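You operate a simulated robot arm through the tools that you are given. There is no shell and no other tool. Be economical: measure what you need, move in short steps, check, and stop when the job is done.

You are at the controls of a simulated robot arm. One attempt, no reset.

Task
Take the chain link from the middle shelf of the wall rack and put it on the long blue plate. Take the steel foot from the top shelf of the wall rack and put it on the middle shelf of the wall rack. Fetch the cream stopper and set it on top of the orange block. Take the black knob from the top of the bench by the tall stack and put it on top of the beige block there. Take the little white sack and leave it on the top of the load on the turntable. Put one of the chain pieces from the top of the bench by the tall stack on the top shelf of the roller rack. Put one of the relays from the top of the load on the strap table on top of the carton there. The order is free. Set down upright: steel foot, relay.

It is judged by the outcome, as a careful person would: the job done as asked, and still so three seconds after it is handed in. It fails if anything else is knocked over, pushed out of place, dropped, spilled or broken. A push-on lid holds only when it is set on centred and level and pressed home; a screw cap is set on level and turned clockwise until tight.

Robot
A 7-joint arm with a fingered hand on a trunk, on a base that drives. Base frame: it is fixed to the floor where the robot stands at the start and does not move with it; the origin is under the middle of the robot, x ahead of it, y to its left, z up. Lengths are in mm, angles in degrees, forces in N, time in s.
With the tool pointing down near the work surface it reaches from about 300 to 680 mm from the robot's upright axis, wherever it stands. Its first joint turns from -69.0 to 172.0 degrees. Places, roughly: black knob (5x5x4 cm) [-6200, -2800, 800]; block (9x8x8 cm) [-6400, -2900, 800]; carton [-8000, -4250, 1000]; chain link (6x4x2 cm) [700, 100, 700]; chain piece [-6000, -3000, 750]; cream stopper [-500, -3250, 750]; little white sack [-6500, -3250, 750]; long blue plate (11x17x3 cm) [600, 500, 700]; middle shelf of the wall rack [600, 400, 700]; orange block [-500, -3250, 750]; relay [-8000, -4500, 1000]; steel foot (8x8x10 cm) [700, -100, 1000]; top of the load on the turntable [-8000, -3100, 800]; top shelf of the roller rack (100x15 cm) [-7260, -900, 1160]. Payload 3.2 kg.
The tool frame sits at the grasp point between the pads (the TCP): z along the fingers, y along the line on which they close. The tips reach 26 mm beyond it. Largest opening 88 mm; the body of the gripper starts 30 mm behind the TCP. The gripper is a hand of 5 fingers: y runs from the thumb to the fingers, the wrist lies at [-16, -108, -172] in the tool frame.
Orientation is that of the tool frame in the base frame, as a unit quaternion [x, y, z, w]. With the fingers straight down and the wrist toward the robot, the tool's x, y and z point along [0, 1, 0], [1, 0, 0] and [0, 0, -1] of the base frame.

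Tools
- The arm moves only by the tool apply_moves. Its argument "deltas" is text: rows parted by semicolons, each of 6 numbers parted by spaces: the shift along the tool's x, y, z in units of 400 mm (1.0 is 400 mm), then the turn, a rotation vector about the tool's x, y, z in units of 60 degrees (1.0 is 60 degrees). In form: tx ty tz ax ay az; .... A call has 1 to 8 rows; each row is the pose to reach, as a shift and turn from the pose commanded when the call began, along the tool's axes at that moment. A call with a number of a shift or a turn outside -1 to 1 is refused whole. Each row takes 0.2 s and may step no farther than 50 mm and 8.6 degrees from the row before; otherwise, the whole call is refused. A pose out of reach is approached as far as the arm can. The call stops where the force on the tool passes 40 N (or 10 N more than at its start, if that is more) or the arm is blocked; 0.2 s more then pass. In this call time passes only in rows, and 0.2 s behind the last. It gives the time, the measured TCP pose, the force on the tool (base axes), the opening and the grip force at its end, in the units of the frame above (readings bear some noise), with the torque about the TCP (base axes, N m) and any sound that the robot's microphone picked up.
- Cameras (640 x 400 px; columns grow to the right, rows downward): "scene" is now at [139.6, 32.6, 1374.2]; the picture's right is [0.28, -0.96, 0.00], its down [-0.35, -0.10, -0.93] and it looks along [0.89, 0.26, -0.37] (base axes); focal length 214 px, centre (320, 200). "wrist" rides on the gripper at [67, -98, -117] in the tool frame; the picture's right is [-0.71, 0.33, -0.62], its down [-0.65, -0.65, 0.39] and it looks along [-0.28, 0.68, 0.68] (tool axes); focal length 234 px, centre (320, 200). There is no depth. A picture from a camera that has moved, and an enlarged one, comes with that camera's place and axes in the base frame and with its lens. The place of the scene camera against the robot may be out by one fixed shift of up to 12 mm in any direction.
- get_image(camera): a new picture of that camera. No time passes.
- lift_body(by): slides the trunk up (or, below 0, down) by that many mm; the arm and the scene camera ride with it, the base frame stays. It gives what a move gives, with no picture.
- roll_base(legs): drives the robot by 1 to 6 legs, each [ahead, left, turn to the left] in mm, mm and degrees, along the robot's own axes; the way and the turn of a leg run together, so that a leg with both is an arc; at most 1500 mm and 180 degrees a leg. The arm and the cameras ride along, it lands a little off, and it stops where it bumps. It gives what a move gives.
- move_fingers(index, middle, ring, little, thumb_bend, thumb_turn): sets how far each is bent, from 0 (flat) to 100 (curled in); at 30 the hand is open as for a grip, at 70 the pads meet at the TCP. One left out holds its place. A second passes; each finger stops where it meets its share of the squeeze, and holds until it gets a number again. It is the only way to open and close the hand. It gives what a move gives, with no picture; readings hold the bend of each and the force on index, middle, ring, little, thumb and palm. thumb_turn goes from beside the hand (0) to across from the fingers (100), as for a grip.
- turn_head(pan, tilt): turns the head with the scene camera to pan (to the left, within 86 degrees either way) and tilt (down, from -29 to 69), counted from straight ahead of the robot. It gives what a move gives.
- enlarge(camera, box): a new picture of the part [left, top, right, bottom] of that camera's present view, enlarged. No time passes.
- sign_off(): hands the job in; it is judged then, once.

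Go step by step. Nothing tells you exact positions but the pictures and the camera data: compare them with the known pose of the tool, close in by small moves and look again before you grip or let go. The budget is 207 turns and 192 pictures, counting those below and the enlarged ones. Unless the task says otherwise, let go and move clear before handing in, and close with one line.

The tools are called after "Call:" as a command line: name --argument value ..., lists and objects as JSON in quotes. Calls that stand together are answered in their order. apply_moves: Moves the arm, as the interface text tells. Its arguments: {"type":"object","properties":{"deltas":{"type":"string"}},"required":["deltas"]} The other tools are called the same way: lift_body (by) slides the trunk up or down; move_fingers (index, middle, ring, little, thumb_bend, thumb_turn) moves the fingers one by one; roll_base (legs) drives the base; turn_head (pan, tilt) turns the head that bears the scene camera; get_image (camera) takes a picture; enlarge (camera, box) takes an enlarged picture of a part of a camera's view; sign_off () hands the job in.

At the start:

```text
t: 0.0
tool_pos: [384.2, 83.3, 1316.1]
orientation: [0.707, 0.707, 0.001, 0.0]
contact_force: [0.2, 0.0, 0.5]
ft_torque: [-0.01, 0.0, 0.01]
opening: 87.9
grasp_force: 0.0
shape: jaw
bend: [30.0, 30.0, 30.0, 30.0, 30.0, 97.0]
finger forces: [0.0, 0.1, 0.0, 0.0, 0.0, 0.0]
trunk travel left (down, up): [-665.0, 175.0]
robot x, y, heading: [0.4, -1.2, 0.2]
head pan, tilt: [16.1, 21.6]
```

scene: 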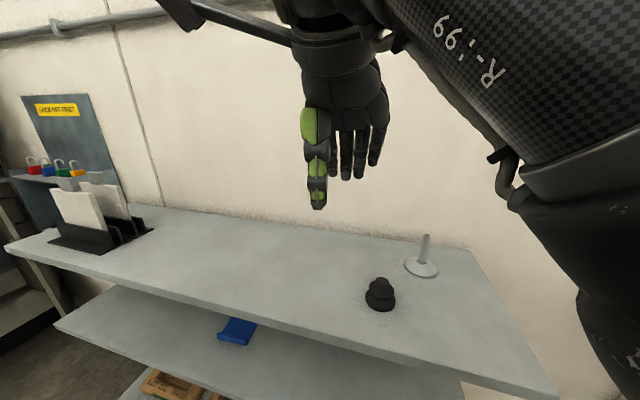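
wrist: 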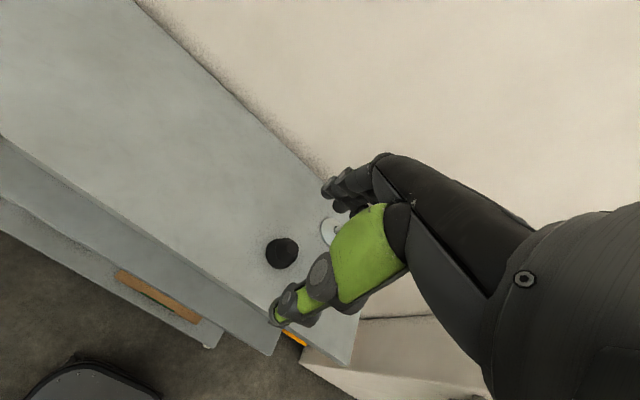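

I see the wall rack with the steel foot on its top shelf, and the blue plate below on the middle shelf. I'll back off and lower the trunk to look into the middle shelf.

Call:
enlarge --camera "scene" --box '[320, 200, 520, 325]'

Call:
roll_base --legs '[[-350, 0, 0]]'

Call:
lift_body --by -400

Call:
turn_head --pan 10 --tilt 15

Call:
get_image --camera "scene"

```text
3.20 times, centred on (420, 262) of scene
camera zoom: at [139.6, 32.6, 1374.2], right [0.28, -0.96, 0.0], down [-0.35, -0.1, -0.93], along [0.89, 0.26, -0.37], focal length 686 px, centre (0, 0)
```

zoom: 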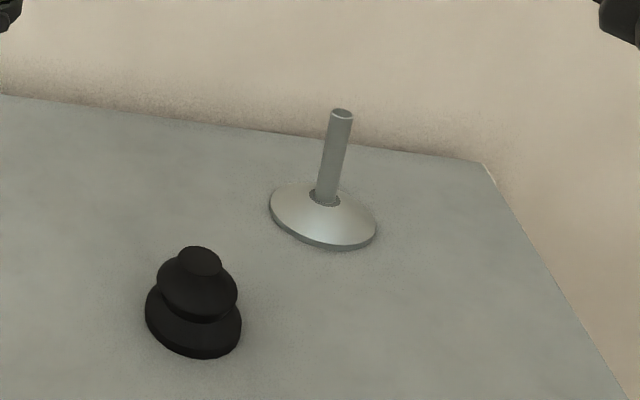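

```text
t: 2.3
tool_pos: [34.4, 83.6, 1315.8]
orientation: [0.707, 0.707, 0.001, -0.001]
contact_force: [-0.7, 0.1, 0.5]
ft_torque: [0.01, 0.0, -0.02]
opening: 87.7
grasp_force: 0.0
shape: jaw
bend: [30.0, 30.0, 30.0, 30.0, 30.0, 97.0]
finger forces: [0.0, 0.0, 0.0, 0.0, 0.0, 0.1]
trunk travel left (down, up): [-665.0, 175.0]
robot x, y, heading: [-347.6, 3.3, -0.3]
head pan, tilt: [16.1, 21.6]
```

```text
t: 6.1
tool_pos: [35.6, 82.7, 915.5]
orientation: [0.707, 0.707, 0.001, 0.0]
contact_force: [0.2, 0.2, -0.6]
ft_torque: [0.03, 0.03, 0.0]
opening: 87.5
grasp_force: 0.1
shape: jaw
bend: [30.0, 30.0, 30.0, 30.0, 30.0, 97.0]
finger forces: [0.0, 0.0, 0.0, 0.1, 0.0, 0.0]
trunk travel left (down, up): [-265.0, 575.0]
robot x, y, heading: [-347.4, 2.0, 0.0]
head pan, tilt: [16.1, 21.6]
```

```text
t: 6.8
tool_pos: [35.6, 82.4, 915.7]
orientation: [0.707, 0.707, 0.001, -0.001]
contact_force: [-0.3, -0.2, -0.6]
ft_torque: [-0.03, -0.02, -0.03]
opening: 87.5
grasp_force: 0.1
shape: jaw
bend: [30.0, 30.0, 30.0, 30.0, 30.0, 97.0]
finger forces: [0.0, 0.1, 0.1, 0.2, 0.0, 0.1]
trunk travel left (down, up): [-265.0, 575.0]
robot x, y, heading: [-353.0, -2.5, 0.1]
head pan, tilt: [10.0, 15.0]
```

```text
188 pictures are left
camera scene: at [-205.7, 23.1, 984.8], right [0.17, -0.98, 0.0], down [-0.26, -0.05, -0.97], along [0.95, 0.17, -0.26], focal length 214 px, centre (320, 200)
```

scene: 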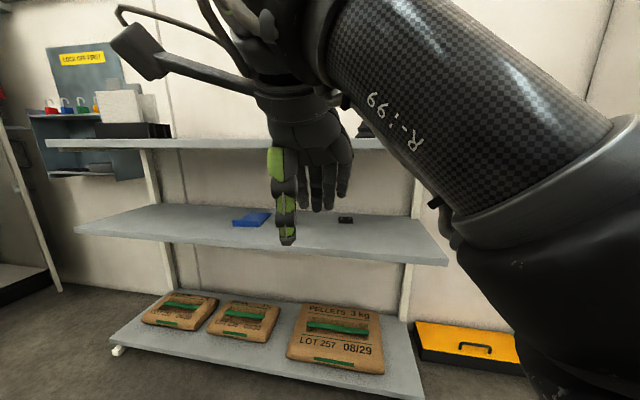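

The middle shelf holds the blue plate and a small dark item that should be the chain link. I'll zoom in on both.

Call:
enlarge --camera "scene" --box '[200, 180, 400, 305]'

Call:
get_image --camera "wrist"

```text
3.20 times, centred on (300, 242) of scene
camera zoom: at [-205.7, 23.1, 984.8], right [0.17, -0.98, 0.0], down [-0.26, -0.05, -0.97], along [0.95, 0.17, -0.26], focal length 686 px, centre (384, 64)
```

zoom: 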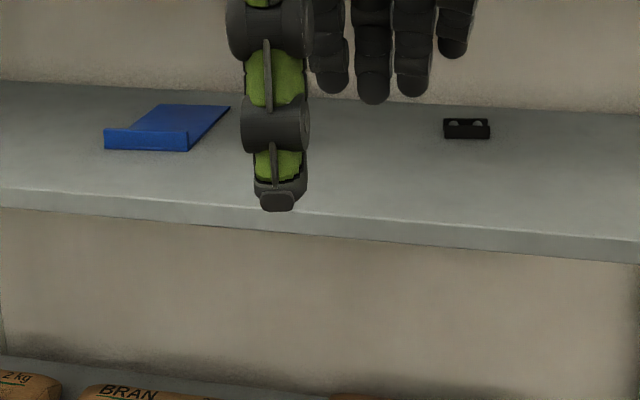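

```text
186 pictures are left
camera wrist: at [-61.4, 150.5, 1033.6], right [0.33, -0.71, 0.62], down [-0.65, -0.65, -0.39], along [0.68, -0.28, -0.68], focal length 234 px, centre (320, 200)
```

wrist: 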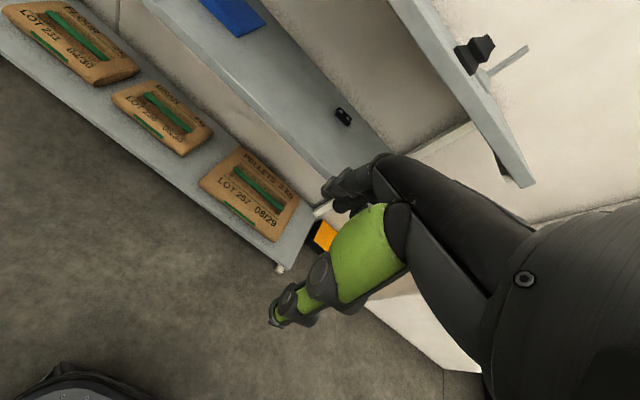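

The chain link triangulates to about (626, 64, 680), with the shelf top near z 670. I need to see how the arm folds before reaching in under the top shelf.

Call:
turn_head --pan -20 --tilt -20

Call:
get_image --camera "scene"

Call:
turn_head --pan -25 --tilt 35

Call:
get_image --camera "scene"

Call:
enlarge --camera "wrist" --box '[270, 60, 430, 160]'

```text
t: 7.8
tool_pos: [35.1, 82.7, 915.2]
orientation: [0.706, 0.708, 0.001, -0.001]
contact_force: [-0.6, 0.7, 0.2]
ft_torque: [-0.03, -0.01, 0.02]
opening: 87.9
grasp_force: 0.0
shape: jaw
bend: [30.0, 30.0, 30.0, 30.0, 30.0, 97.0]
finger forces: [0.0, 0.0, 0.0, 0.0, 0.1, 0.0]
trunk travel left (down, up): [-265.0, 575.0]
robot x, y, heading: [-346.0, -0.8, -0.0]
head pan, tilt: [-20.0, -20.0]
```

```text
185 pictures are left
camera scene: at [-226.2, -19.2, 1038.2], right [-0.34, -0.94, 0.0], down [0.32, -0.12, -0.94], along [0.88, -0.32, 0.34], focal length 214 px, centre (320, 200)
```

scene: 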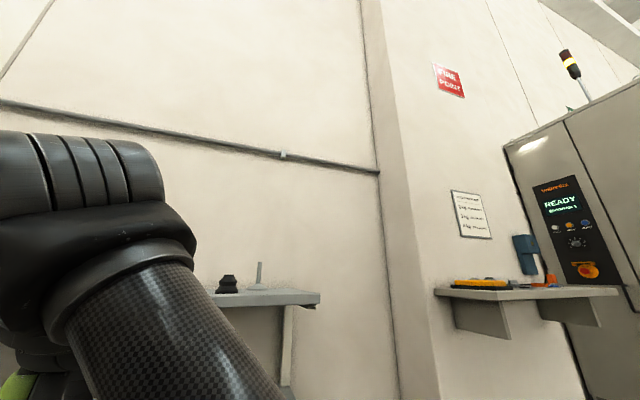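

```text
t: 9.0
tool_pos: [37.0, 82.1, 915.5]
orientation: [0.707, 0.707, 0.0, -0.001]
contact_force: [0.2, -0.3, 0.3]
ft_torque: [0.02, 0.02, -0.01]
opening: 87.7
grasp_force: 0.0
shape: jaw
bend: [30.0, 30.0, 30.0, 30.0, 30.0, 97.0]
finger forces: [0.0, 0.0, 0.0, 0.0, 0.0, 0.0]
trunk travel left (down, up): [-265.0, 575.0]
robot x, y, heading: [-347.7, 0.6, 0.1]
head pan, tilt: [-25.0, 35.0]
```

```text
184 pictures are left
camera scene: at [-217.8, -30.4, 953.0], right [-0.42, -0.91, 0.0], down [-0.52, 0.24, -0.82], along [0.74, -0.35, -0.57], focal length 214 px, centre (320, 200)
```

scene: 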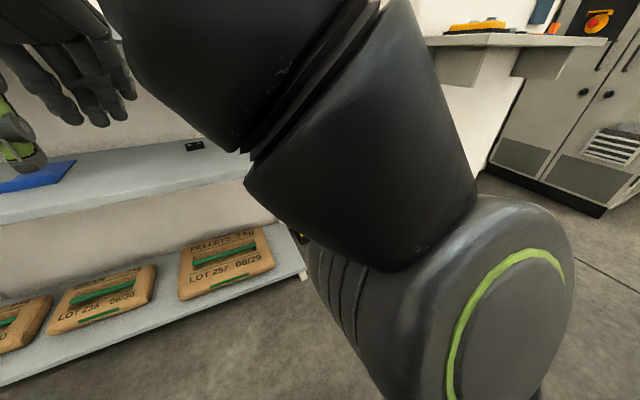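

```text
4.00 times, centred on (350, 110) of wrist
camera zoom: at [-61.4, 150.5, 1033.6], right [0.33, -0.71, 0.62], down [-0.65, -0.65, -0.39], along [0.68, -0.28, -0.68], focal length 937 px, centre (200, 560)
```

zoom: 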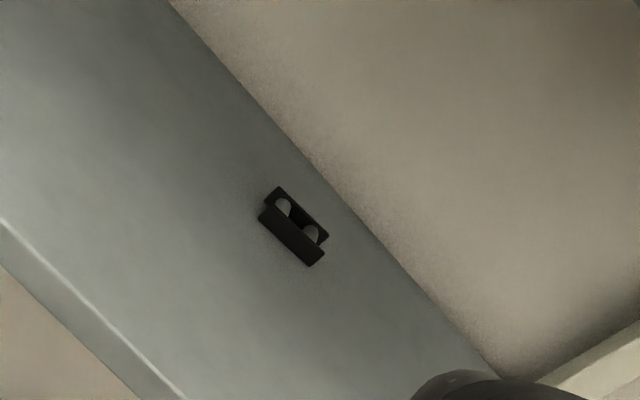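

The shoulder sits low on the right and the elbow goes over the top. I'll rehearse the reach in free air in front of the rack to see what the forearm does.

Call:
apply_moves --deltas "-0.006 0.086 0.066 0 0 0; -0.013 0.171 0.132 0 0 0; -0.019 0.257 0.198 0 0 0; -0.026 0.343 0.264 0 0 0; -0.032 0.429 0.33 0 0 0; -0.039 0.514 0.396 0 0 0; -0.045 0.6 0.46 0 0 0"

Call:
turn_head --pan -10 --tilt 15

Call:
get_image --camera "scene"

Call:
get_image --camera "wrist"

```text
t: 10.6
tool_pos: [272.9, 63.3, 730.1]
orientation: [0.707, 0.707, 0.0, 0.0]
contact_force: [-0.2, -0.4, -0.2]
ft_torque: [0.02, 0.03, 0.01]
opening: 87.6
grasp_force: 0.0
shape: jaw
bend: [30.0, 30.0, 30.0, 30.0, 30.0, 97.0]
finger forces: [0.0, 0.0, 0.0, 0.0, 0.1, 0.0]
out of reach, approached as far as the arm can: row 7
trunk travel left (down, up): [-265.0, 575.0]
robot x, y, heading: [-349.7, 0.4, 0.0]
head pan, tilt: [-25.0, 35.0]
```

```text
t: 11.4
tool_pos: [271.3, 62.1, 730.6]
orientation: [0.707, 0.707, 0.001, -0.001]
contact_force: [1.0, 0.0, 0.1]
ft_torque: [-0.01, 0.03, -0.01]
opening: 87.9
grasp_force: 0.1
shape: jaw
bend: [30.0, 30.0, 30.0, 30.0, 30.0, 97.0]
finger forces: [0.0, 0.1, 0.1, 0.0, 0.0, 0.1]
trunk travel left (down, up): [-265.0, 575.0]
robot x, y, heading: [-346.9, -0.5, 0.2]
head pan, tilt: [-10.0, 15.0]
```

```text
182 pictures are left
camera scene: at [-205.7, -9.5, 984.8], right [-0.17, -0.98, 0.0], down [-0.26, 0.05, -0.97], along [0.95, -0.17, -0.26], focal length 214 px, centre (320, 200)
```

scene: 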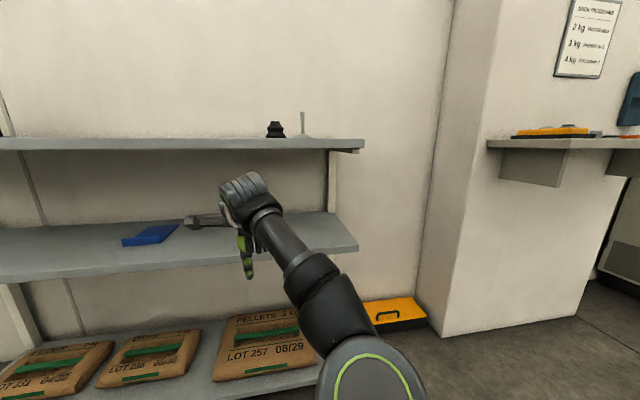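

```text
181 pictures are left
camera wrist: at [174.3, 130.8, 848.4], right [0.33, -0.71, 0.62], down [-0.65, -0.65, -0.39], along [0.68, -0.28, -0.68], focal length 234 px, centre (320, 200)
```

wrist: 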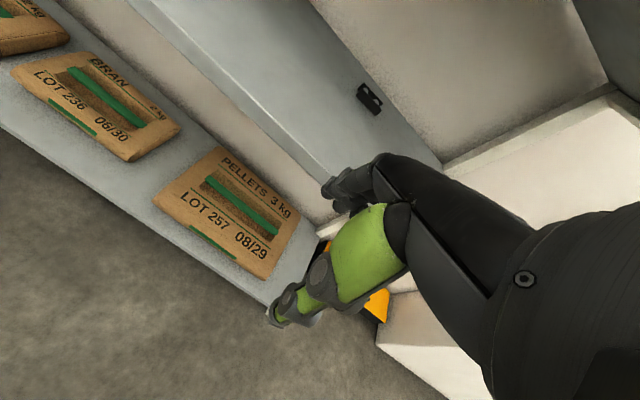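

The arm stretches out straight and low, which clears the shelf gap well. I'll raise and pull in slightly, then drive ahead so the hand enters over the link at about (630, 64).

Call:
apply_moves --deltas "0 -0.05 -0.05 0 0 0"

Call:
roll_base --legs '[[365, 0, 0]]'

Call:
get_image --camera "wrist"

Call:
get_image --camera "scene"

```text
t: 11.8
tool_pos: [252.4, 63.0, 750.8]
orientation: [0.707, 0.707, 0.001, 0.0]
contact_force: [-0.1, -0.1, 0.7]
ft_torque: [-0.01, -0.01, -0.01]
opening: 87.9
grasp_force: 0.1
shape: jaw
bend: [30.0, 30.0, 30.0, 30.0, 30.0, 97.0]
finger forces: [0.1, 0.0, 0.1, 0.1, 0.1, 0.0]
trunk travel left (down, up): [-265.0, 575.0]
robot x, y, heading: [-346.3, 0.8, 0.2]
head pan, tilt: [-10.0, 15.0]
```

```text
t: 14.2
tool_pos: [616.1, 64.7, 750.4]
orientation: [0.706, 0.708, 0.001, 0.0]
contact_force: [1.1, -0.6, 0.2]
ft_torque: [0.0, 0.02, 0.01]
opening: 87.7
grasp_force: 0.0
shape: jaw
bend: [30.0, 30.0, 30.0, 30.0, 30.0, 97.0]
finger forces: [0.0, 0.1, 0.1, 0.0, 0.0, 0.0]
trunk travel left (down, up): [-265.0, 575.0]
robot x, y, heading: [13.4, -1.6, 0.4]
head pan, tilt: [-10.0, 15.0]
```

```text
180 pictures are left
camera wrist: at [519.0, 132.7, 868.6], right [0.33, -0.71, 0.62], down [-0.65, -0.65, -0.39], along [0.68, -0.28, -0.68], focal length 234 px, centre (320, 200)
```

wrist: 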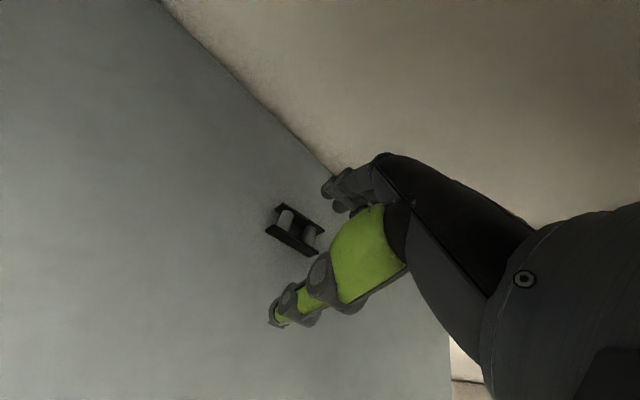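

```text
179 pictures are left
camera scene: at [159.3, -8.5, 984.9], right [-0.17, -0.99, 0.0], down [-0.26, 0.04, -0.97], along [0.95, -0.17, -0.26], focal length 214 px, centre (320, 200)
```

scene: 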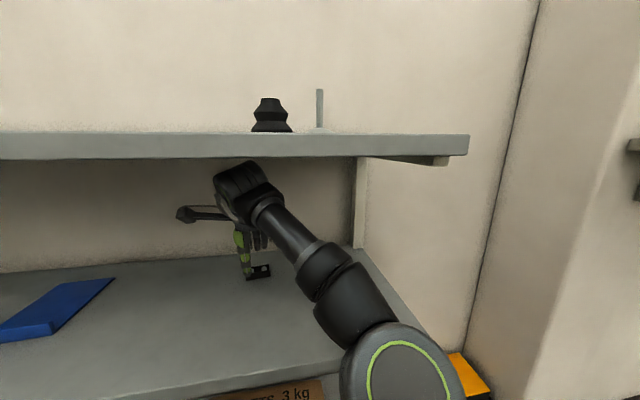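

Triangulation from the two close views puts the link centre near (658, 58, 670), turned about 15°, with the shelf top near z 660. I'll drive 45 mm further in and turn the hand 15° to match.

Call:
roll_base --legs '[[45, 0, 0]]'

Call:
apply_moves --deltas "0 0 0.02 0 0 -0.125; 0 0 0.04 0 0 -0.25"

Call:
get_image --camera "wrist"

Call:
enlarge --camera "scene" --box '[160, 180, 360, 305]'

```text
t: 15.1
tool_pos: [661.1, 64.3, 751.2]
orientation: [0.707, 0.707, 0.001, -0.001]
contact_force: [-0.5, -0.8, 0.4]
ft_torque: [0.01, -0.01, 0.0]
opening: 87.6
grasp_force: 0.1
shape: jaw
bend: [30.0, 30.0, 30.0, 30.0, 30.0, 97.0]
finger forces: [0.0, 0.0, 0.0, 0.0, 0.1, 0.0]
trunk travel left (down, up): [-265.0, 575.0]
robot x, y, heading: [62.7, 2.7, -0.1]
head pan, tilt: [-10.0, 15.0]
```

```text
t: 15.7
tool_pos: [662.9, 65.8, 735.3]
orientation: [0.607, 0.794, 0.001, 0.0]
contact_force: [-0.4, 0.1, -0.1]
ft_torque: [-0.03, 0.01, 0.01]
opening: 87.9
grasp_force: 0.0
shape: jaw
bend: [30.0, 30.0, 30.0, 30.0, 30.0, 97.0]
finger forces: [0.0, 0.1, 0.0, 0.0, 0.0, 0.0]
trunk travel left (down, up): [-265.0, 575.0]
robot x, y, heading: [60.0, 0.9, 0.1]
head pan, tilt: [-10.0, 15.0]
```

```text
178 pictures are left
camera wrist: at [550.4, 104.9, 852.8], right [0.51, -0.6, 0.62], down [-0.46, -0.8, -0.39], along [0.73, -0.09, -0.68], focal length 234 px, centre (320, 200)
```

wrist: 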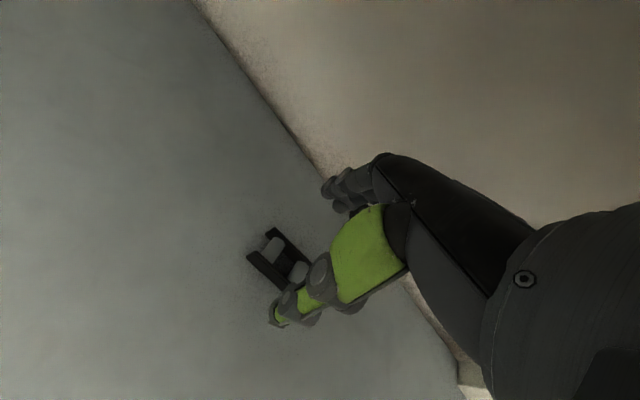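

```text
3.20 times, centred on (260, 242) of scene
camera zoom: at [204.5, -8.4, 984.9], right [-0.17, -0.99, 0.0], down [-0.26, 0.04, -0.97], along [0.95, -0.17, -0.26], focal length 686 px, centre (512, 64)
```

zoom: 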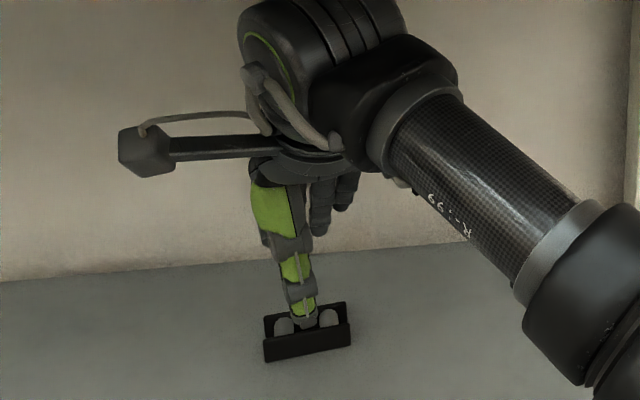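

The hand is over the link with the thumb in front and the fingers behind. I'll shift back 6 mm and descend.

Call:
apply_moves --deltas "0 -0.015 0.05 0 0 0; 0 -0.015 0.1 0 0 0"

Call:
get_image --camera "wrist"

Call:
enlarge --camera "scene" --box '[200, 230, 320, 305]'

```text
t: 16.3
tool_pos: [655.3, 63.6, 695.2]
orientation: [0.607, 0.794, 0.0, 0.0]
contact_force: [0.4, 0.1, 0.4]
ft_torque: [-0.02, -0.02, 0.0]
opening: 87.9
grasp_force: 0.0
shape: jaw
bend: [30.0, 30.0, 30.0, 30.0, 30.0, 97.0]
finger forces: [0.0, 0.0, 0.0, 0.0, 0.0, 0.1]
trunk travel left (down, up): [-265.0, 575.0]
robot x, y, heading: [61.2, 0.2, -0.1]
head pan, tilt: [-10.0, 15.0]
```

```text
176 pictures are left
camera wrist: at [544.8, 103.5, 813.0], right [0.5, -0.6, 0.62], down [-0.46, -0.8, -0.39], along [0.73, -0.09, -0.68], focal length 234 px, centre (320, 200)
```

wrist: 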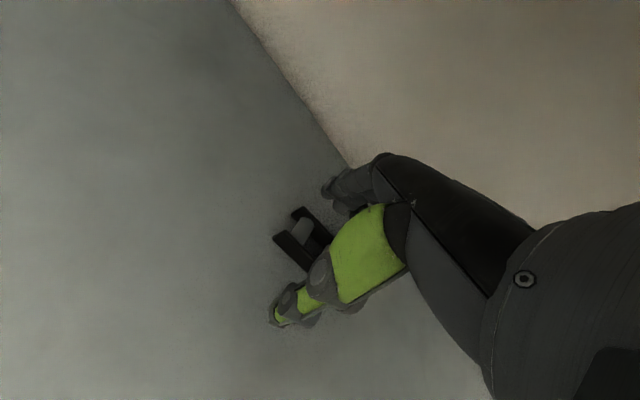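

```text
5.33 times, centred on (260, 268) of scene
camera zoom: at [204.5, -8.4, 984.9], right [-0.17, -0.99, 0.0], down [-0.26, 0.04, -0.97], along [0.95, -0.17, -0.26], focal length 1144 px, centre (640, -160)
```

zoom: 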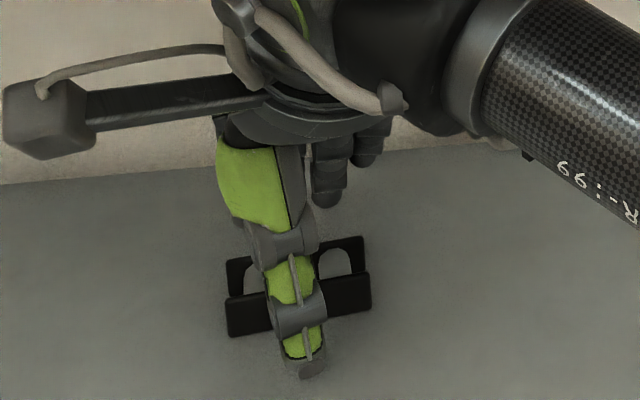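

Thumb in front, fingers behind the link. Closing.

Call:
move_fingers --index 70 --middle 70 --ring 70 --little 50 --thumb_bend 70

Call:
enlarge --camera "scene" --box '[200, 230, 320, 305]'

```text
t: 17.3
tool_pos: [655.6, 63.4, 696.5]
orientation: [0.608, 0.794, 0.001, 0.0]
contact_force: [1.4, -1.2, 2.9]
ft_torque: [0.03, 0.07, 0.02]
opening: 29.7
grasp_force: 12.6
shape: fingers
bend: [63.0, 65.0, 66.0, 50.0, 59.0, 95.0]
finger forces: [6.9, 4.1, 2.0, 0.1, 12.3, 0.0]
trunk travel left (down, up): [-265.0, 575.0]
robot x, y, heading: [64.2, 2.9, 0.4]
head pan, tilt: [-10.0, 15.0]
```

```text
5.33 times, centred on (260, 268) of scene
camera zoom: at [204.3, -8.5, 984.9], right [-0.17, -0.99, 0.0], down [-0.25, 0.04, -0.97], along [0.95, -0.17, -0.26], focal length 1144 px, centre (640, -160)
```

zoom: 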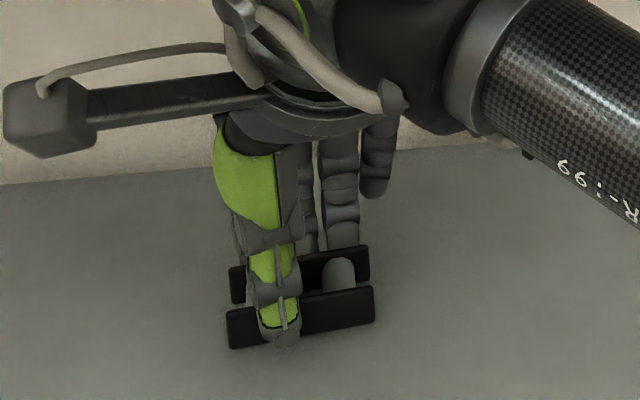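

The link is gripped. I'll lift 45 mm and slide the base left 395 mm to bring it over the plate at about (610, 460).

Call:
apply_moves --deltas "0 0 -0.06 0 0 0; 0 0 -0.11 0 0 0"

Call:
roll_base --legs '[[0, 395, 0]]'

Call:
enlarge --camera "scene" --box '[160, 200, 320, 300]'

Call:
get_image --camera "wrist"

```text
t: 17.9
tool_pos: [656.5, 63.5, 739.8]
orientation: [0.608, 0.794, 0.0, -0.002]
contact_force: [0.0, -0.5, -1.5]
ft_torque: [0.02, -0.01, 0.02]
opening: 29.7
grasp_force: 11.8
shape: fingers
bend: [63.0, 65.0, 67.0, 50.0, 59.0, 95.0]
finger forces: [6.2, 3.8, 1.8, 0.0, 11.9, 0.1]
trunk travel left (down, up): [-265.0, 575.0]
robot x, y, heading: [60.3, 1.7, 0.1]
head pan, tilt: [-10.0, 15.0]
```

```text
t: 20.4
tool_pos: [654.6, 456.1, 738.8]
orientation: [0.609, 0.793, 0.0, -0.001]
contact_force: [-0.6, -0.5, -0.9]
ft_torque: [0.0, 0.03, -0.01]
opening: 29.8
grasp_force: 12.1
shape: fingers
bend: [63.0, 65.0, 67.0, 50.0, 59.0, 95.0]
finger forces: [6.1, 3.9, 1.8, 0.0, 11.9, 0.1]
trunk travel left (down, up): [-265.0, 575.0]
robot x, y, heading: [58.8, 397.5, 0.1]
head pan, tilt: [-10.0, 15.0]
```

```text
4.00 times, centred on (240, 250) of scene
camera zoom: at [203.8, 385.8, 984.9], right [-0.17, -0.98, 0.0], down [-0.26, 0.04, -0.97], along [0.95, -0.17, -0.26], focal length 858 px, centre (640, 0)
```

zoom: 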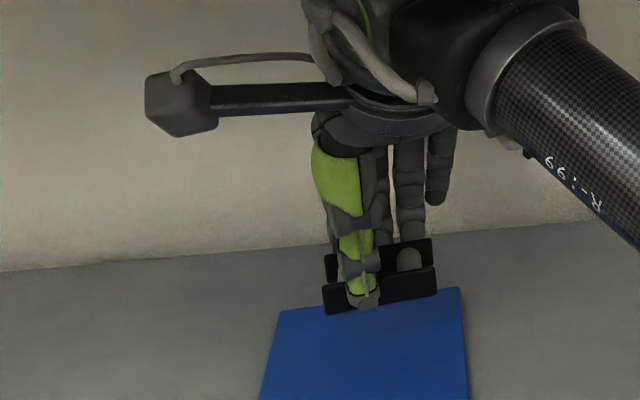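

```text
172 pictures are left
camera wrist: at [544.1, 496.9, 857.2], right [0.5, -0.6, 0.62], down [-0.46, -0.8, -0.39], along [0.73, -0.09, -0.68], focal length 234 px, centre (320, 200)
```

wrist: 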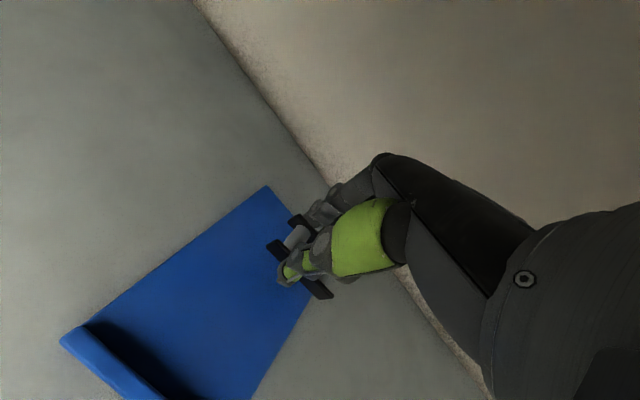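

The plate spans about x 526–692, y 405–515, with a lip at the front. I'll pull back 38 mm so the link is well on it, then lower.

Call:
apply_moves --deltas "0.034 -0.089 0 0 0 0; 0.034 -0.089 0.05 0 0 0; 0.034 -0.089 0.085 0 0 0"

Call:
enlarge --camera "scene" --box '[160, 220, 320, 320]'

```text
t: 21.2
tool_pos: [616.8, 460.3, 705.3]
orientation: [0.609, 0.794, 0.0, -0.001]
contact_force: [-1.1, 1.0, -0.8]
ft_torque: [0.02, 0.01, 0.01]
opening: 29.4
grasp_force: 12.1
shape: fingers
bend: [63.0, 65.0, 67.0, 50.0, 59.0, 95.0]
finger forces: [6.2, 3.9, 1.8, 0.1, 11.9, 0.1]
trunk travel left (down, up): [-265.0, 575.0]
robot x, y, heading: [60.0, 393.6, -0.2]
head pan, tilt: [-10.0, 15.0]
```

```text
4.00 times, centred on (240, 270) of scene
camera zoom: at [203.9, 385.7, 984.8], right [-0.17, -0.98, 0.0], down [-0.26, 0.04, -0.97], along [0.95, -0.17, -0.26], focal length 858 px, centre (640, -80)
```

zoom: 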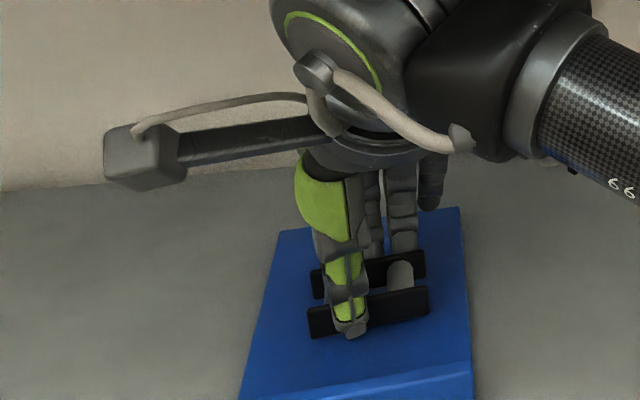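

Well within the plate. I'll lower by small steps until contact.

Call:
apply_moves --deltas "0 0 0.006 0 0 0; 0 0 0.011 0 0 0"

```text
t: 21.8
tool_pos: [617.8, 460.5, 701.6]
orientation: [0.609, 0.793, 0.001, 0.0]
contact_force: [-0.6, 0.4, 0.8]
ft_torque: [0.02, 0.03, 0.0]
opening: 29.4
grasp_force: 11.7
shape: fingers
bend: [63.0, 65.0, 67.0, 50.0, 59.0, 95.0]
finger forces: [6.5, 3.9, 1.8, 0.1, 12.1, 0.1]
trunk travel left (down, up): [-265.0, 575.0]
robot x, y, heading: [62.3, 396.9, 0.2]
head pan, tilt: [-10.0, 15.0]
```

Call:
apply_moves --deltas "0 0 0.004 0 0 0"

Call:
move_fingers --index 45 --middle 45 --ring 45 --little 40 --thumb_bend 40

Call:
move_fingers --index 30 --middle 30 --ring 30 --little 30 --thumb_bend 30

Call:
apply_moves --deltas "0 0 -0.06 0 0 0; 0 0 -0.12 0 0 0"

Call:
enlarge --camera "scene" --box '[160, 220, 320, 320]'

```text
t: 22.2
tool_pos: [617.6, 459.8, 701.5]
orientation: [0.609, 0.793, 0.002, 0.0]
contact_force: [0.8, -0.5, 3.8]
ft_torque: [0.02, 0.07, -0.01]
opening: 29.5
grasp_force: 12.1
shape: fingers
bend: [63.0, 65.0, 67.0, 50.0, 59.0, 95.0]
finger forces: [7.0, 4.1, 2.0, 0.0, 12.7, 0.1]
trunk travel left (down, up): [-265.0, 575.0]
robot x, y, heading: [61.3, 392.1, 0.4]
head pan, tilt: [-10.0, 15.0]
```

```text
t: 23.2
tool_pos: [618.1, 459.9, 699.4]
orientation: [0.609, 0.793, 0.001, -0.001]
contact_force: [0.4, 0.1, 0.3]
ft_torque: [0.03, 0.01, 0.01]
opening: 61.7
grasp_force: 0.0
shape: fingers
bend: [45.0, 45.0, 45.0, 40.0, 40.0, 97.0]
finger forces: [0.0, 0.0, 0.0, 0.1, 0.0, 0.0]
trunk travel left (down, up): [-265.0, 575.0]
robot x, y, heading: [57.1, 393.9, 0.1]
head pan, tilt: [-10.0, 15.0]
```

```text
t: 24.2
tool_pos: [617.3, 460.1, 700.4]
orientation: [0.609, 0.793, 0.0, -0.001]
contact_force: [0.8, 0.3, 0.1]
ft_torque: [0.0, 0.02, 0.01]
opening: 87.6
grasp_force: 0.1
shape: fingers
bend: [30.0, 30.0, 30.0, 30.0, 30.0, 97.0]
finger forces: [0.0, 0.0, 0.1, 0.0, 0.1, 0.0]
trunk travel left (down, up): [-265.0, 575.0]
robot x, y, heading: [60.8, 395.3, 0.4]
head pan, tilt: [-10.0, 15.0]
```

```text
t: 24.8
tool_pos: [616.5, 459.7, 749.2]
orientation: [0.608, 0.794, 0.0, 0.0]
contact_force: [-1.1, 0.1, 0.5]
ft_torque: [0.01, 0.02, 0.01]
opening: 87.9
grasp_force: 0.0
shape: fingers
bend: [30.0, 30.0, 30.0, 30.0, 30.0, 97.0]
finger forces: [0.0, 0.1, 0.0, 0.1, 0.1, 0.0]
trunk travel left (down, up): [-265.0, 575.0]
robot x, y, heading: [59.4, 392.1, 0.2]
head pan, tilt: [-10.0, 15.0]
```

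```text
4.00 times, centred on (240, 270) of scene
camera zoom: at [203.6, 385.8, 984.9], right [-0.17, -0.98, 0.0], down [-0.25, 0.04, -0.97], along [0.95, -0.17, -0.26], focal length 858 px, centre (640, -80)
```

zoom: 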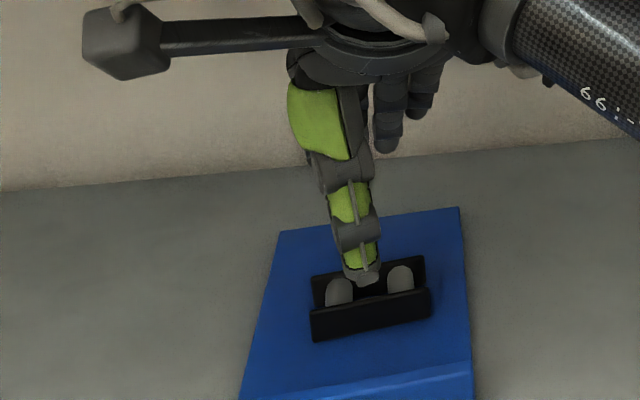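

The link lies flat on the plate. Next is the steel foot at about (657, -93): I'll back out, raise the trunk, shift right and come in over the top shelf.

Call:
roll_base --legs '[[-350, 0, 0]]'

Call:
lift_body --by 400

Call:
apply_moves --deltas "0 0 0 0 0 0.125; 0 0 0 0 0 0.25"

Call:
roll_base --legs '[[0, -490, 0], [330, 0, 0]]'

Call:
get_image --camera "wrist"

Call:
get_image --camera "scene"

```text
t: 27.0
tool_pos: [269.6, 460.2, 747.7]
orientation: [0.608, 0.794, 0.001, -0.001]
contact_force: [0.2, 0.4, 0.8]
ft_torque: [0.0, 0.0, 0.01]
opening: 87.5
grasp_force: 0.0
shape: fingers
bend: [30.0, 30.0, 30.0, 30.0, 30.0, 97.0]
finger forces: [0.0, 0.0, 0.1, 0.0, 0.1, 0.1]
trunk travel left (down, up): [-265.0, 575.0]
robot x, y, heading: [-289.2, 396.6, 0.4]
head pan, tilt: [-10.0, 15.0]
```

```text
t: 30.9
tool_pos: [269.3, 460.4, 1148.4]
orientation: [0.608, 0.794, 0.001, -0.001]
contact_force: [0.1, 0.4, 0.1]
ft_torque: [-0.02, 0.0, 0.02]
opening: 87.9
grasp_force: 0.0
shape: fingers
bend: [30.0, 30.0, 30.0, 30.0, 30.0, 97.0]
finger forces: [0.1, 0.1, 0.0, 0.0, 0.0, 0.0]
trunk travel left (down, up): [-665.0, 175.0]
robot x, y, heading: [-285.8, 390.5, 0.1]
head pan, tilt: [-10.0, 15.0]
```

```text
t: 31.4
tool_pos: [268.8, 461.1, 1148.3]
orientation: [0.707, 0.707, 0.0, -0.001]
contact_force: [-0.1, 1.3, -0.1]
ft_torque: [0.01, -0.02, 0.03]
opening: 87.8
grasp_force: 0.0
shape: fingers
bend: [30.0, 30.0, 30.0, 30.0, 30.0, 97.0]
finger forces: [0.0, 0.0, 0.1, 0.1, 0.1, 0.0]
trunk travel left (down, up): [-665.0, 175.0]
robot x, y, heading: [-289.2, 394.3, 0.3]
head pan, tilt: [-10.0, 15.0]
```

```text
t: 36.1
tool_pos: [601.3, -31.5, 1148.2]
orientation: [0.707, 0.708, 0.001, -0.001]
contact_force: [0.6, -0.2, -0.5]
ft_torque: [-0.01, 0.0, 0.04]
opening: 87.5
grasp_force: 0.0
shape: fingers
bend: [30.0, 30.0, 30.0, 30.0, 30.0, 97.0]
finger forces: [0.1, 0.0, 0.1, 0.0, 0.0, 0.1]
trunk travel left (down, up): [-665.0, 175.0]
robot x, y, heading: [45.2, -99.2, -0.0]
head pan, tilt: [-10.0, 15.0]
```

```text
169 pictures are left
camera wrist: at [504.4, 36.0, 1265.8], right [0.33, -0.71, 0.62], down [-0.65, -0.65, -0.39], along [0.68, -0.28, -0.68], focal length 234 px, centre (320, 200)
```

wrist: 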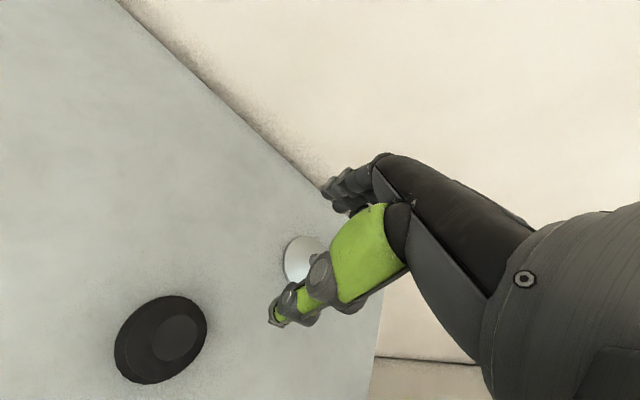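

```text
168 pictures are left
camera scene: at [188.4, -106.9, 1384.8], right [-0.17, -0.99, 0.0], down [-0.26, 0.04, -0.97], along [0.95, -0.17, -0.26], focal length 214 px, centre (320, 200)
```

scene: 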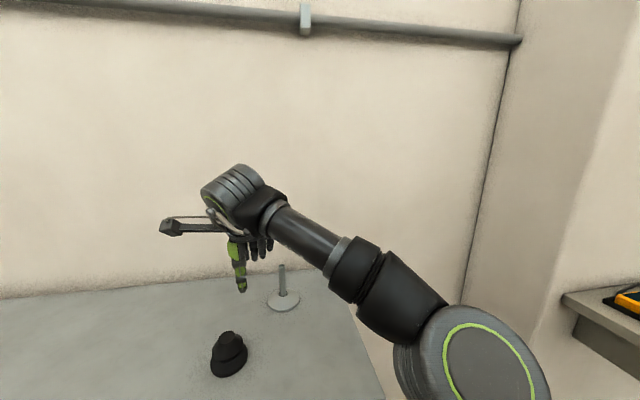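

Call:
apply_moves --deltas "-0.082 0.067 0 0 0 0; -0.164 0.135 0 0 0 0"

Call:
get_image --camera "wrist"

Call:
enlarge --camera "scene" --box '[200, 220, 360, 320]'

```text
t: 36.7
tool_pos: [655.9, -97.9, 1148.3]
orientation: [0.706, 0.708, 0.0, -0.001]
contact_force: [-0.3, -0.3, -0.3]
ft_torque: [-0.01, 0.04, -0.02]
opening: 87.7
grasp_force: 0.0
shape: fingers
bend: [30.0, 30.0, 30.0, 30.0, 30.0, 97.0]
finger forces: [0.0, 0.1, 0.0, 0.0, 0.1, 0.1]
trunk travel left (down, up): [-665.0, 175.0]
robot x, y, heading: [45.6, -98.2, 0.1]
head pan, tilt: [-10.0, 15.0]
```

```text
167 pictures are left
camera wrist: at [559.0, -30.7, 1265.5], right [0.33, -0.71, 0.62], down [-0.65, -0.65, -0.39], along [0.68, -0.28, -0.68], focal length 234 px, centre (320, 200)
```

wrist: 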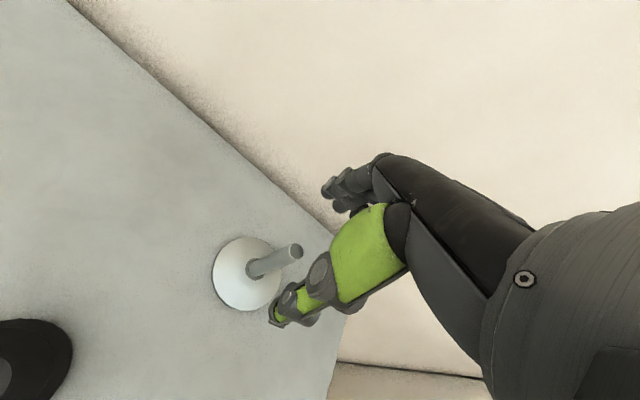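

```text
4.00 times, centred on (280, 270) of scene
camera zoom: at [189.0, -107.3, 1384.8], right [-0.17, -0.99, 0.0], down [-0.26, 0.04, -0.97], along [0.95, -0.17, -0.26], focal length 858 px, centre (480, -80)
```

zoom: 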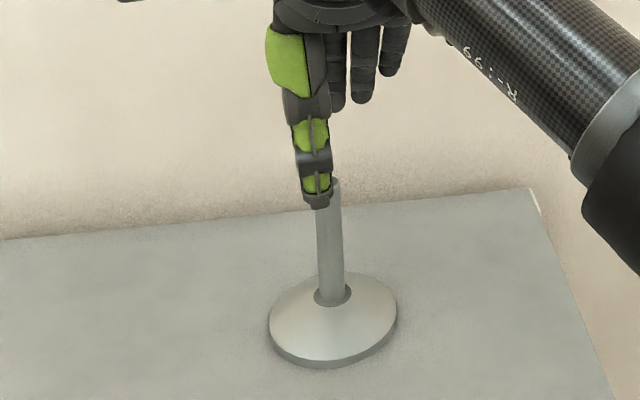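

The stem is at about (659, -100), between thumb and fingers. Descending 88 mm.

Call:
apply_moves --deltas "-0.004 0.007 0.11 0 0 0; -0.004 0.007 0.215 0 0 0"

Call:
enlarge --camera "scene" --box '[200, 220, 360, 320]'

Call:
enlarge --camera "wrist" --box '[200, 140, 400, 340]'

```text
t: 37.3
tool_pos: [658.2, -98.3, 1061.1]
orientation: [0.707, 0.708, 0.0, -0.001]
contact_force: [0.2, -0.2, 0.1]
ft_torque: [-0.01, 0.01, 0.03]
opening: 87.6
grasp_force: 0.0
shape: fingers
bend: [30.0, 30.0, 30.0, 30.0, 30.0, 97.0]
finger forces: [0.0, 0.0, 0.1, 0.1, 0.1, 0.0]
trunk travel left (down, up): [-665.0, 175.0]
robot x, y, heading: [43.8, -97.0, 0.1]
head pan, tilt: [-10.0, 15.0]
```

```text
4.00 times, centred on (280, 270) of scene
camera zoom: at [188.2, -106.8, 1384.9], right [-0.17, -0.99, 0.0], down [-0.26, 0.04, -0.97], along [0.95, -0.17, -0.26], focal length 858 px, centre (480, -80)
```

zoom: 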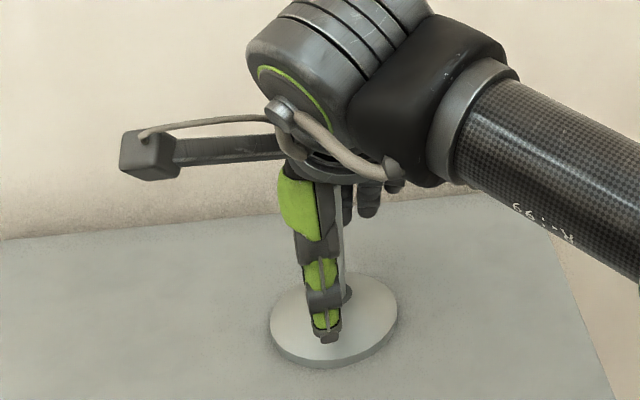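

```text
2.00 times, centred on (300, 240) of wrist
camera zoom: at [560.7, -31.2, 1179.0], right [0.33, -0.71, 0.62], down [-0.65, -0.65, -0.39], along [0.68, -0.28, -0.68], focal length 468 px, centre (360, 120)
```

zoom: 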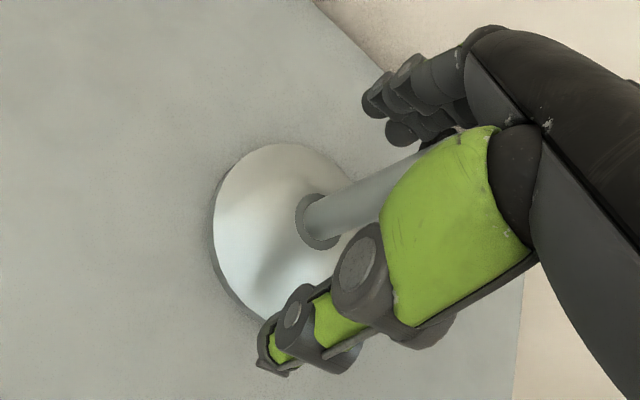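

Call:
apply_moves --deltas "-0.015 0 0 0 0 0"

Call:
move_fingers --index 72 --middle 72 --ring 60 --little 50 --thumb_bend 72

Call:
enlarge --camera "wrist" --box '[200, 140, 400, 340]'

Call:
enlarge --camera "scene" --box '[200, 220, 360, 320]'

```text
t: 37.7
tool_pos: [659.1, -106.0, 1060.8]
orientation: [0.706, 0.708, 0.0, 0.0]
contact_force: [0.7, 0.5, 0.6]
ft_torque: [-0.01, 0.0, -0.02]
opening: 87.5
grasp_force: 0.1
shape: fingers
bend: [30.0, 30.0, 30.0, 30.0, 30.0, 97.0]
finger forces: [0.0, 0.0, 0.1, 0.0, 0.0, 0.0]
trunk travel left (down, up): [-665.0, 175.0]
robot x, y, heading: [46.2, -100.5, 0.1]
head pan, tilt: [-10.0, 15.0]
```

```text
t: 38.7
tool_pos: [658.3, -105.8, 1062.6]
orientation: [0.706, 0.708, 0.0, -0.001]
contact_force: [-0.2, -0.1, 0.5]
ft_torque: [0.03, -0.02, 0.0]
opening: 11.6
grasp_force: 6.0
shape: fingers
bend: [64.0, 72.0, 60.0, 50.0, 67.0, 97.0]
finger forces: [5.1, 1.3, 0.0, 0.0, 6.0, 0.0]
trunk travel left (down, up): [-665.0, 175.0]
robot x, y, heading: [45.3, -99.7, -0.1]
head pan, tilt: [-10.0, 15.0]
```

```text
2.00 times, centred on (300, 240) of wrist
camera zoom: at [561.0, -37.2, 1179.4], right [0.33, -0.71, 0.62], down [-0.65, -0.65, -0.39], along [0.68, -0.28, -0.68], focal length 468 px, centre (360, 120)
```

zoom: 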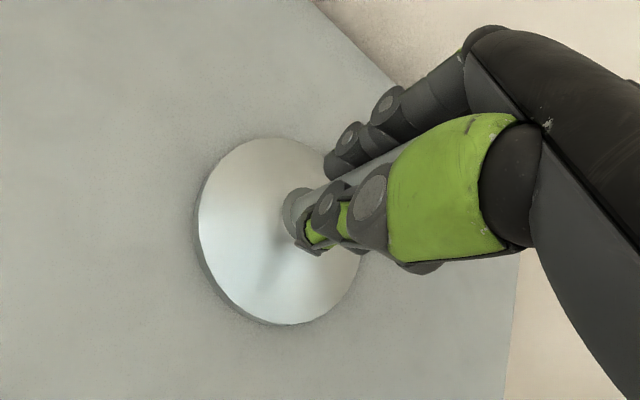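

```text
4.00 times, centred on (280, 270) of scene
camera zoom: at [188.4, -107.0, 1384.8], right [-0.17, -0.99, 0.0], down [-0.26, 0.04, -0.97], along [0.95, -0.17, -0.26], focal length 858 px, centre (480, -80)
```

zoom: 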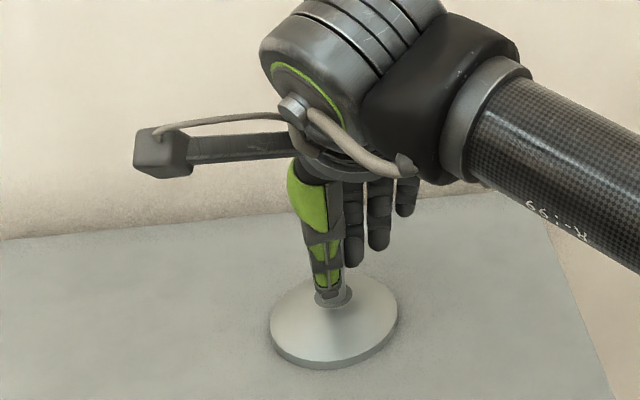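

Call:
move_fingers --index 85 --middle 85 --thumb_bend 85

Call:
apply_moves --deltas "0 0 -0.03 0 0 0; 0 0 -0.075 0 0 0"

Call:
enlarge --camera "scene" --box '[200, 220, 360, 320]'

```text
t: 39.7
tool_pos: [658.0, -104.9, 1061.7]
orientation: [0.706, 0.708, 0.001, 0.0]
contact_force: [-0.1, 0.0, -0.6]
ft_torque: [0.04, -0.01, 0.0]
opening: 9.1
grasp_force: 12.5
shape: fingers
bend: [72.0, 85.0, 60.0, 50.0, 73.0, 96.0]
finger forces: [10.0, 2.3, 0.0, 0.1, 12.4, 0.0]
trunk travel left (down, up): [-665.0, 175.0]
robot x, y, heading: [44.9, -97.9, 0.2]
head pan, tilt: [-10.0, 15.0]
```

```text
t: 40.3
tool_pos: [659.1, -104.0, 1092.5]
orientation: [0.706, 0.708, -0.001, 0.001]
contact_force: [0.1, -0.1, -3.9]
ft_torque: [0.03, 0.0, -0.02]
opening: 9.5
grasp_force: 12.0
shape: fingers
bend: [57.0, 85.0, 60.0, 50.0, 73.0, 96.0]
finger forces: [9.8, 1.5, 0.0, 0.0, 12.0, 0.0]
trunk travel left (down, up): [-665.0, 175.0]
robot x, y, heading: [46.1, -98.8, 0.4]
head pan, tilt: [-10.0, 15.0]
```

```text
4.00 times, centred on (280, 270) of scene
camera zoom: at [188.4, -106.6, 1384.8], right [-0.17, -0.99, 0.0], down [-0.26, 0.04, -0.97], along [0.95, -0.17, -0.26], focal length 858 px, centre (480, -80)
```

zoom: 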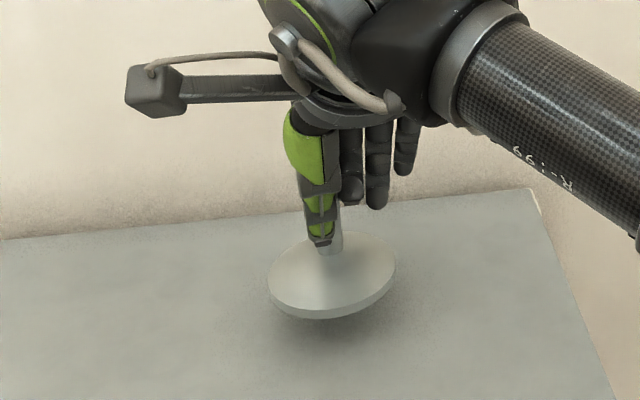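

The foot is held nearly upright. I'll back out, lower the trunk 345 mm, shift left and drive in over the free part of the middle shelf.

Call:
roll_base --legs '[[-360, 0, 0]]'

Call:
lift_body --by -342

Call:
roll_base --legs '[[0, 240, 0]]'

Call:
get_image --camera "scene"

Call:
enlarge --camera "wrist" --box '[200, 140, 400, 340]'

```text
t: 42.7
tool_pos: [297.7, -104.7, 1091.6]
orientation: [0.706, 0.708, 0.001, -0.001]
contact_force: [0.0, -0.3, -3.9]
ft_torque: [-0.05, 0.01, 0.01]
opening: 9.1
grasp_force: 11.2
shape: fingers
bend: [57.0, 85.0, 60.0, 50.0, 73.0, 96.0]
finger forces: [9.8, 1.3, 0.0, 0.0, 12.1, 0.0]
trunk travel left (down, up): [-665.0, 175.0]
robot x, y, heading: [-312.5, -97.6, 0.5]
head pan, tilt: [-10.0, 15.0]
```

```text
t: 46.0
tool_pos: [297.6, -104.6, 748.5]
orientation: [0.706, 0.708, 0.001, -0.001]
contact_force: [-0.3, -1.5, -3.8]
ft_torque: [0.0, 0.03, 0.03]
opening: 9.4
grasp_force: 11.8
shape: fingers
bend: [57.0, 85.0, 60.0, 50.0, 73.0, 96.0]
finger forces: [9.9, 1.5, 0.0, 0.0, 11.9, 0.0]
trunk travel left (down, up): [-323.0, 517.0]
robot x, y, heading: [-315.1, -100.5, 0.1]
head pan, tilt: [-10.0, 15.0]
```

```text
t: 47.8
tool_pos: [296.5, 137.7, 749.8]
orientation: [0.705, 0.709, 0.0, -0.002]
contact_force: [-0.5, 0.7, -3.9]
ft_torque: [-0.01, 0.02, 0.01]
opening: 9.2
grasp_force: 12.0
shape: fingers
bend: [57.0, 85.0, 60.0, 50.0, 73.0, 96.0]
finger forces: [9.9, 1.5, 0.1, 0.1, 11.8, 0.0]
trunk travel left (down, up): [-323.0, 517.0]
robot x, y, heading: [-320.3, 141.0, 0.6]
head pan, tilt: [-10.0, 15.0]
```

```text
160 pictures are left
camera scene: at [-173.3, 133.0, 1042.8], right [-0.17, -0.99, 0.0], down [-0.26, 0.04, -0.97], along [0.95, -0.16, -0.26], focal length 214 px, centre (320, 200)
```

scene: 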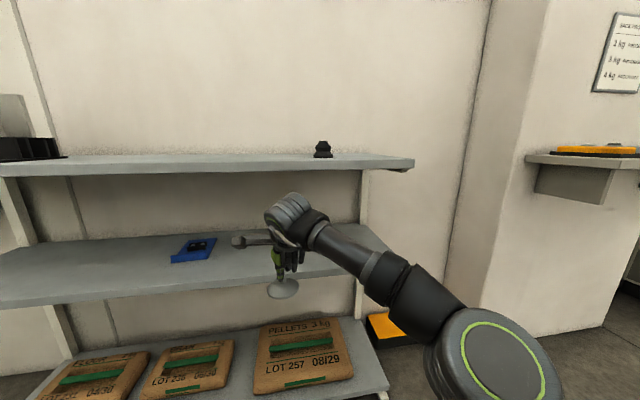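

```text
2.00 times, centred on (300, 240) of wrist
camera zoom: at [199.2, 204.5, 867.4], right [0.34, -0.71, 0.62], down [-0.65, -0.65, -0.39], along [0.68, -0.27, -0.68], focal length 468 px, centre (360, 120)
```

zoom: 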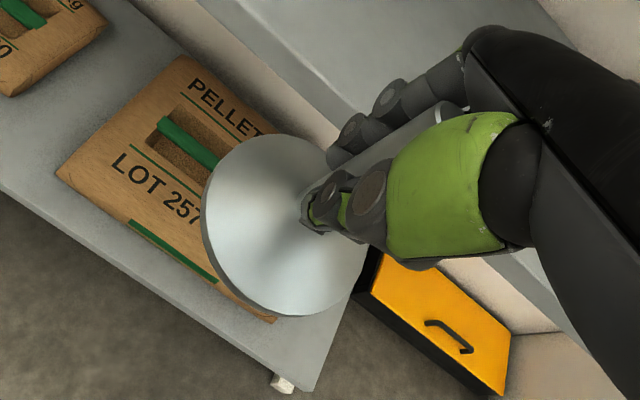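

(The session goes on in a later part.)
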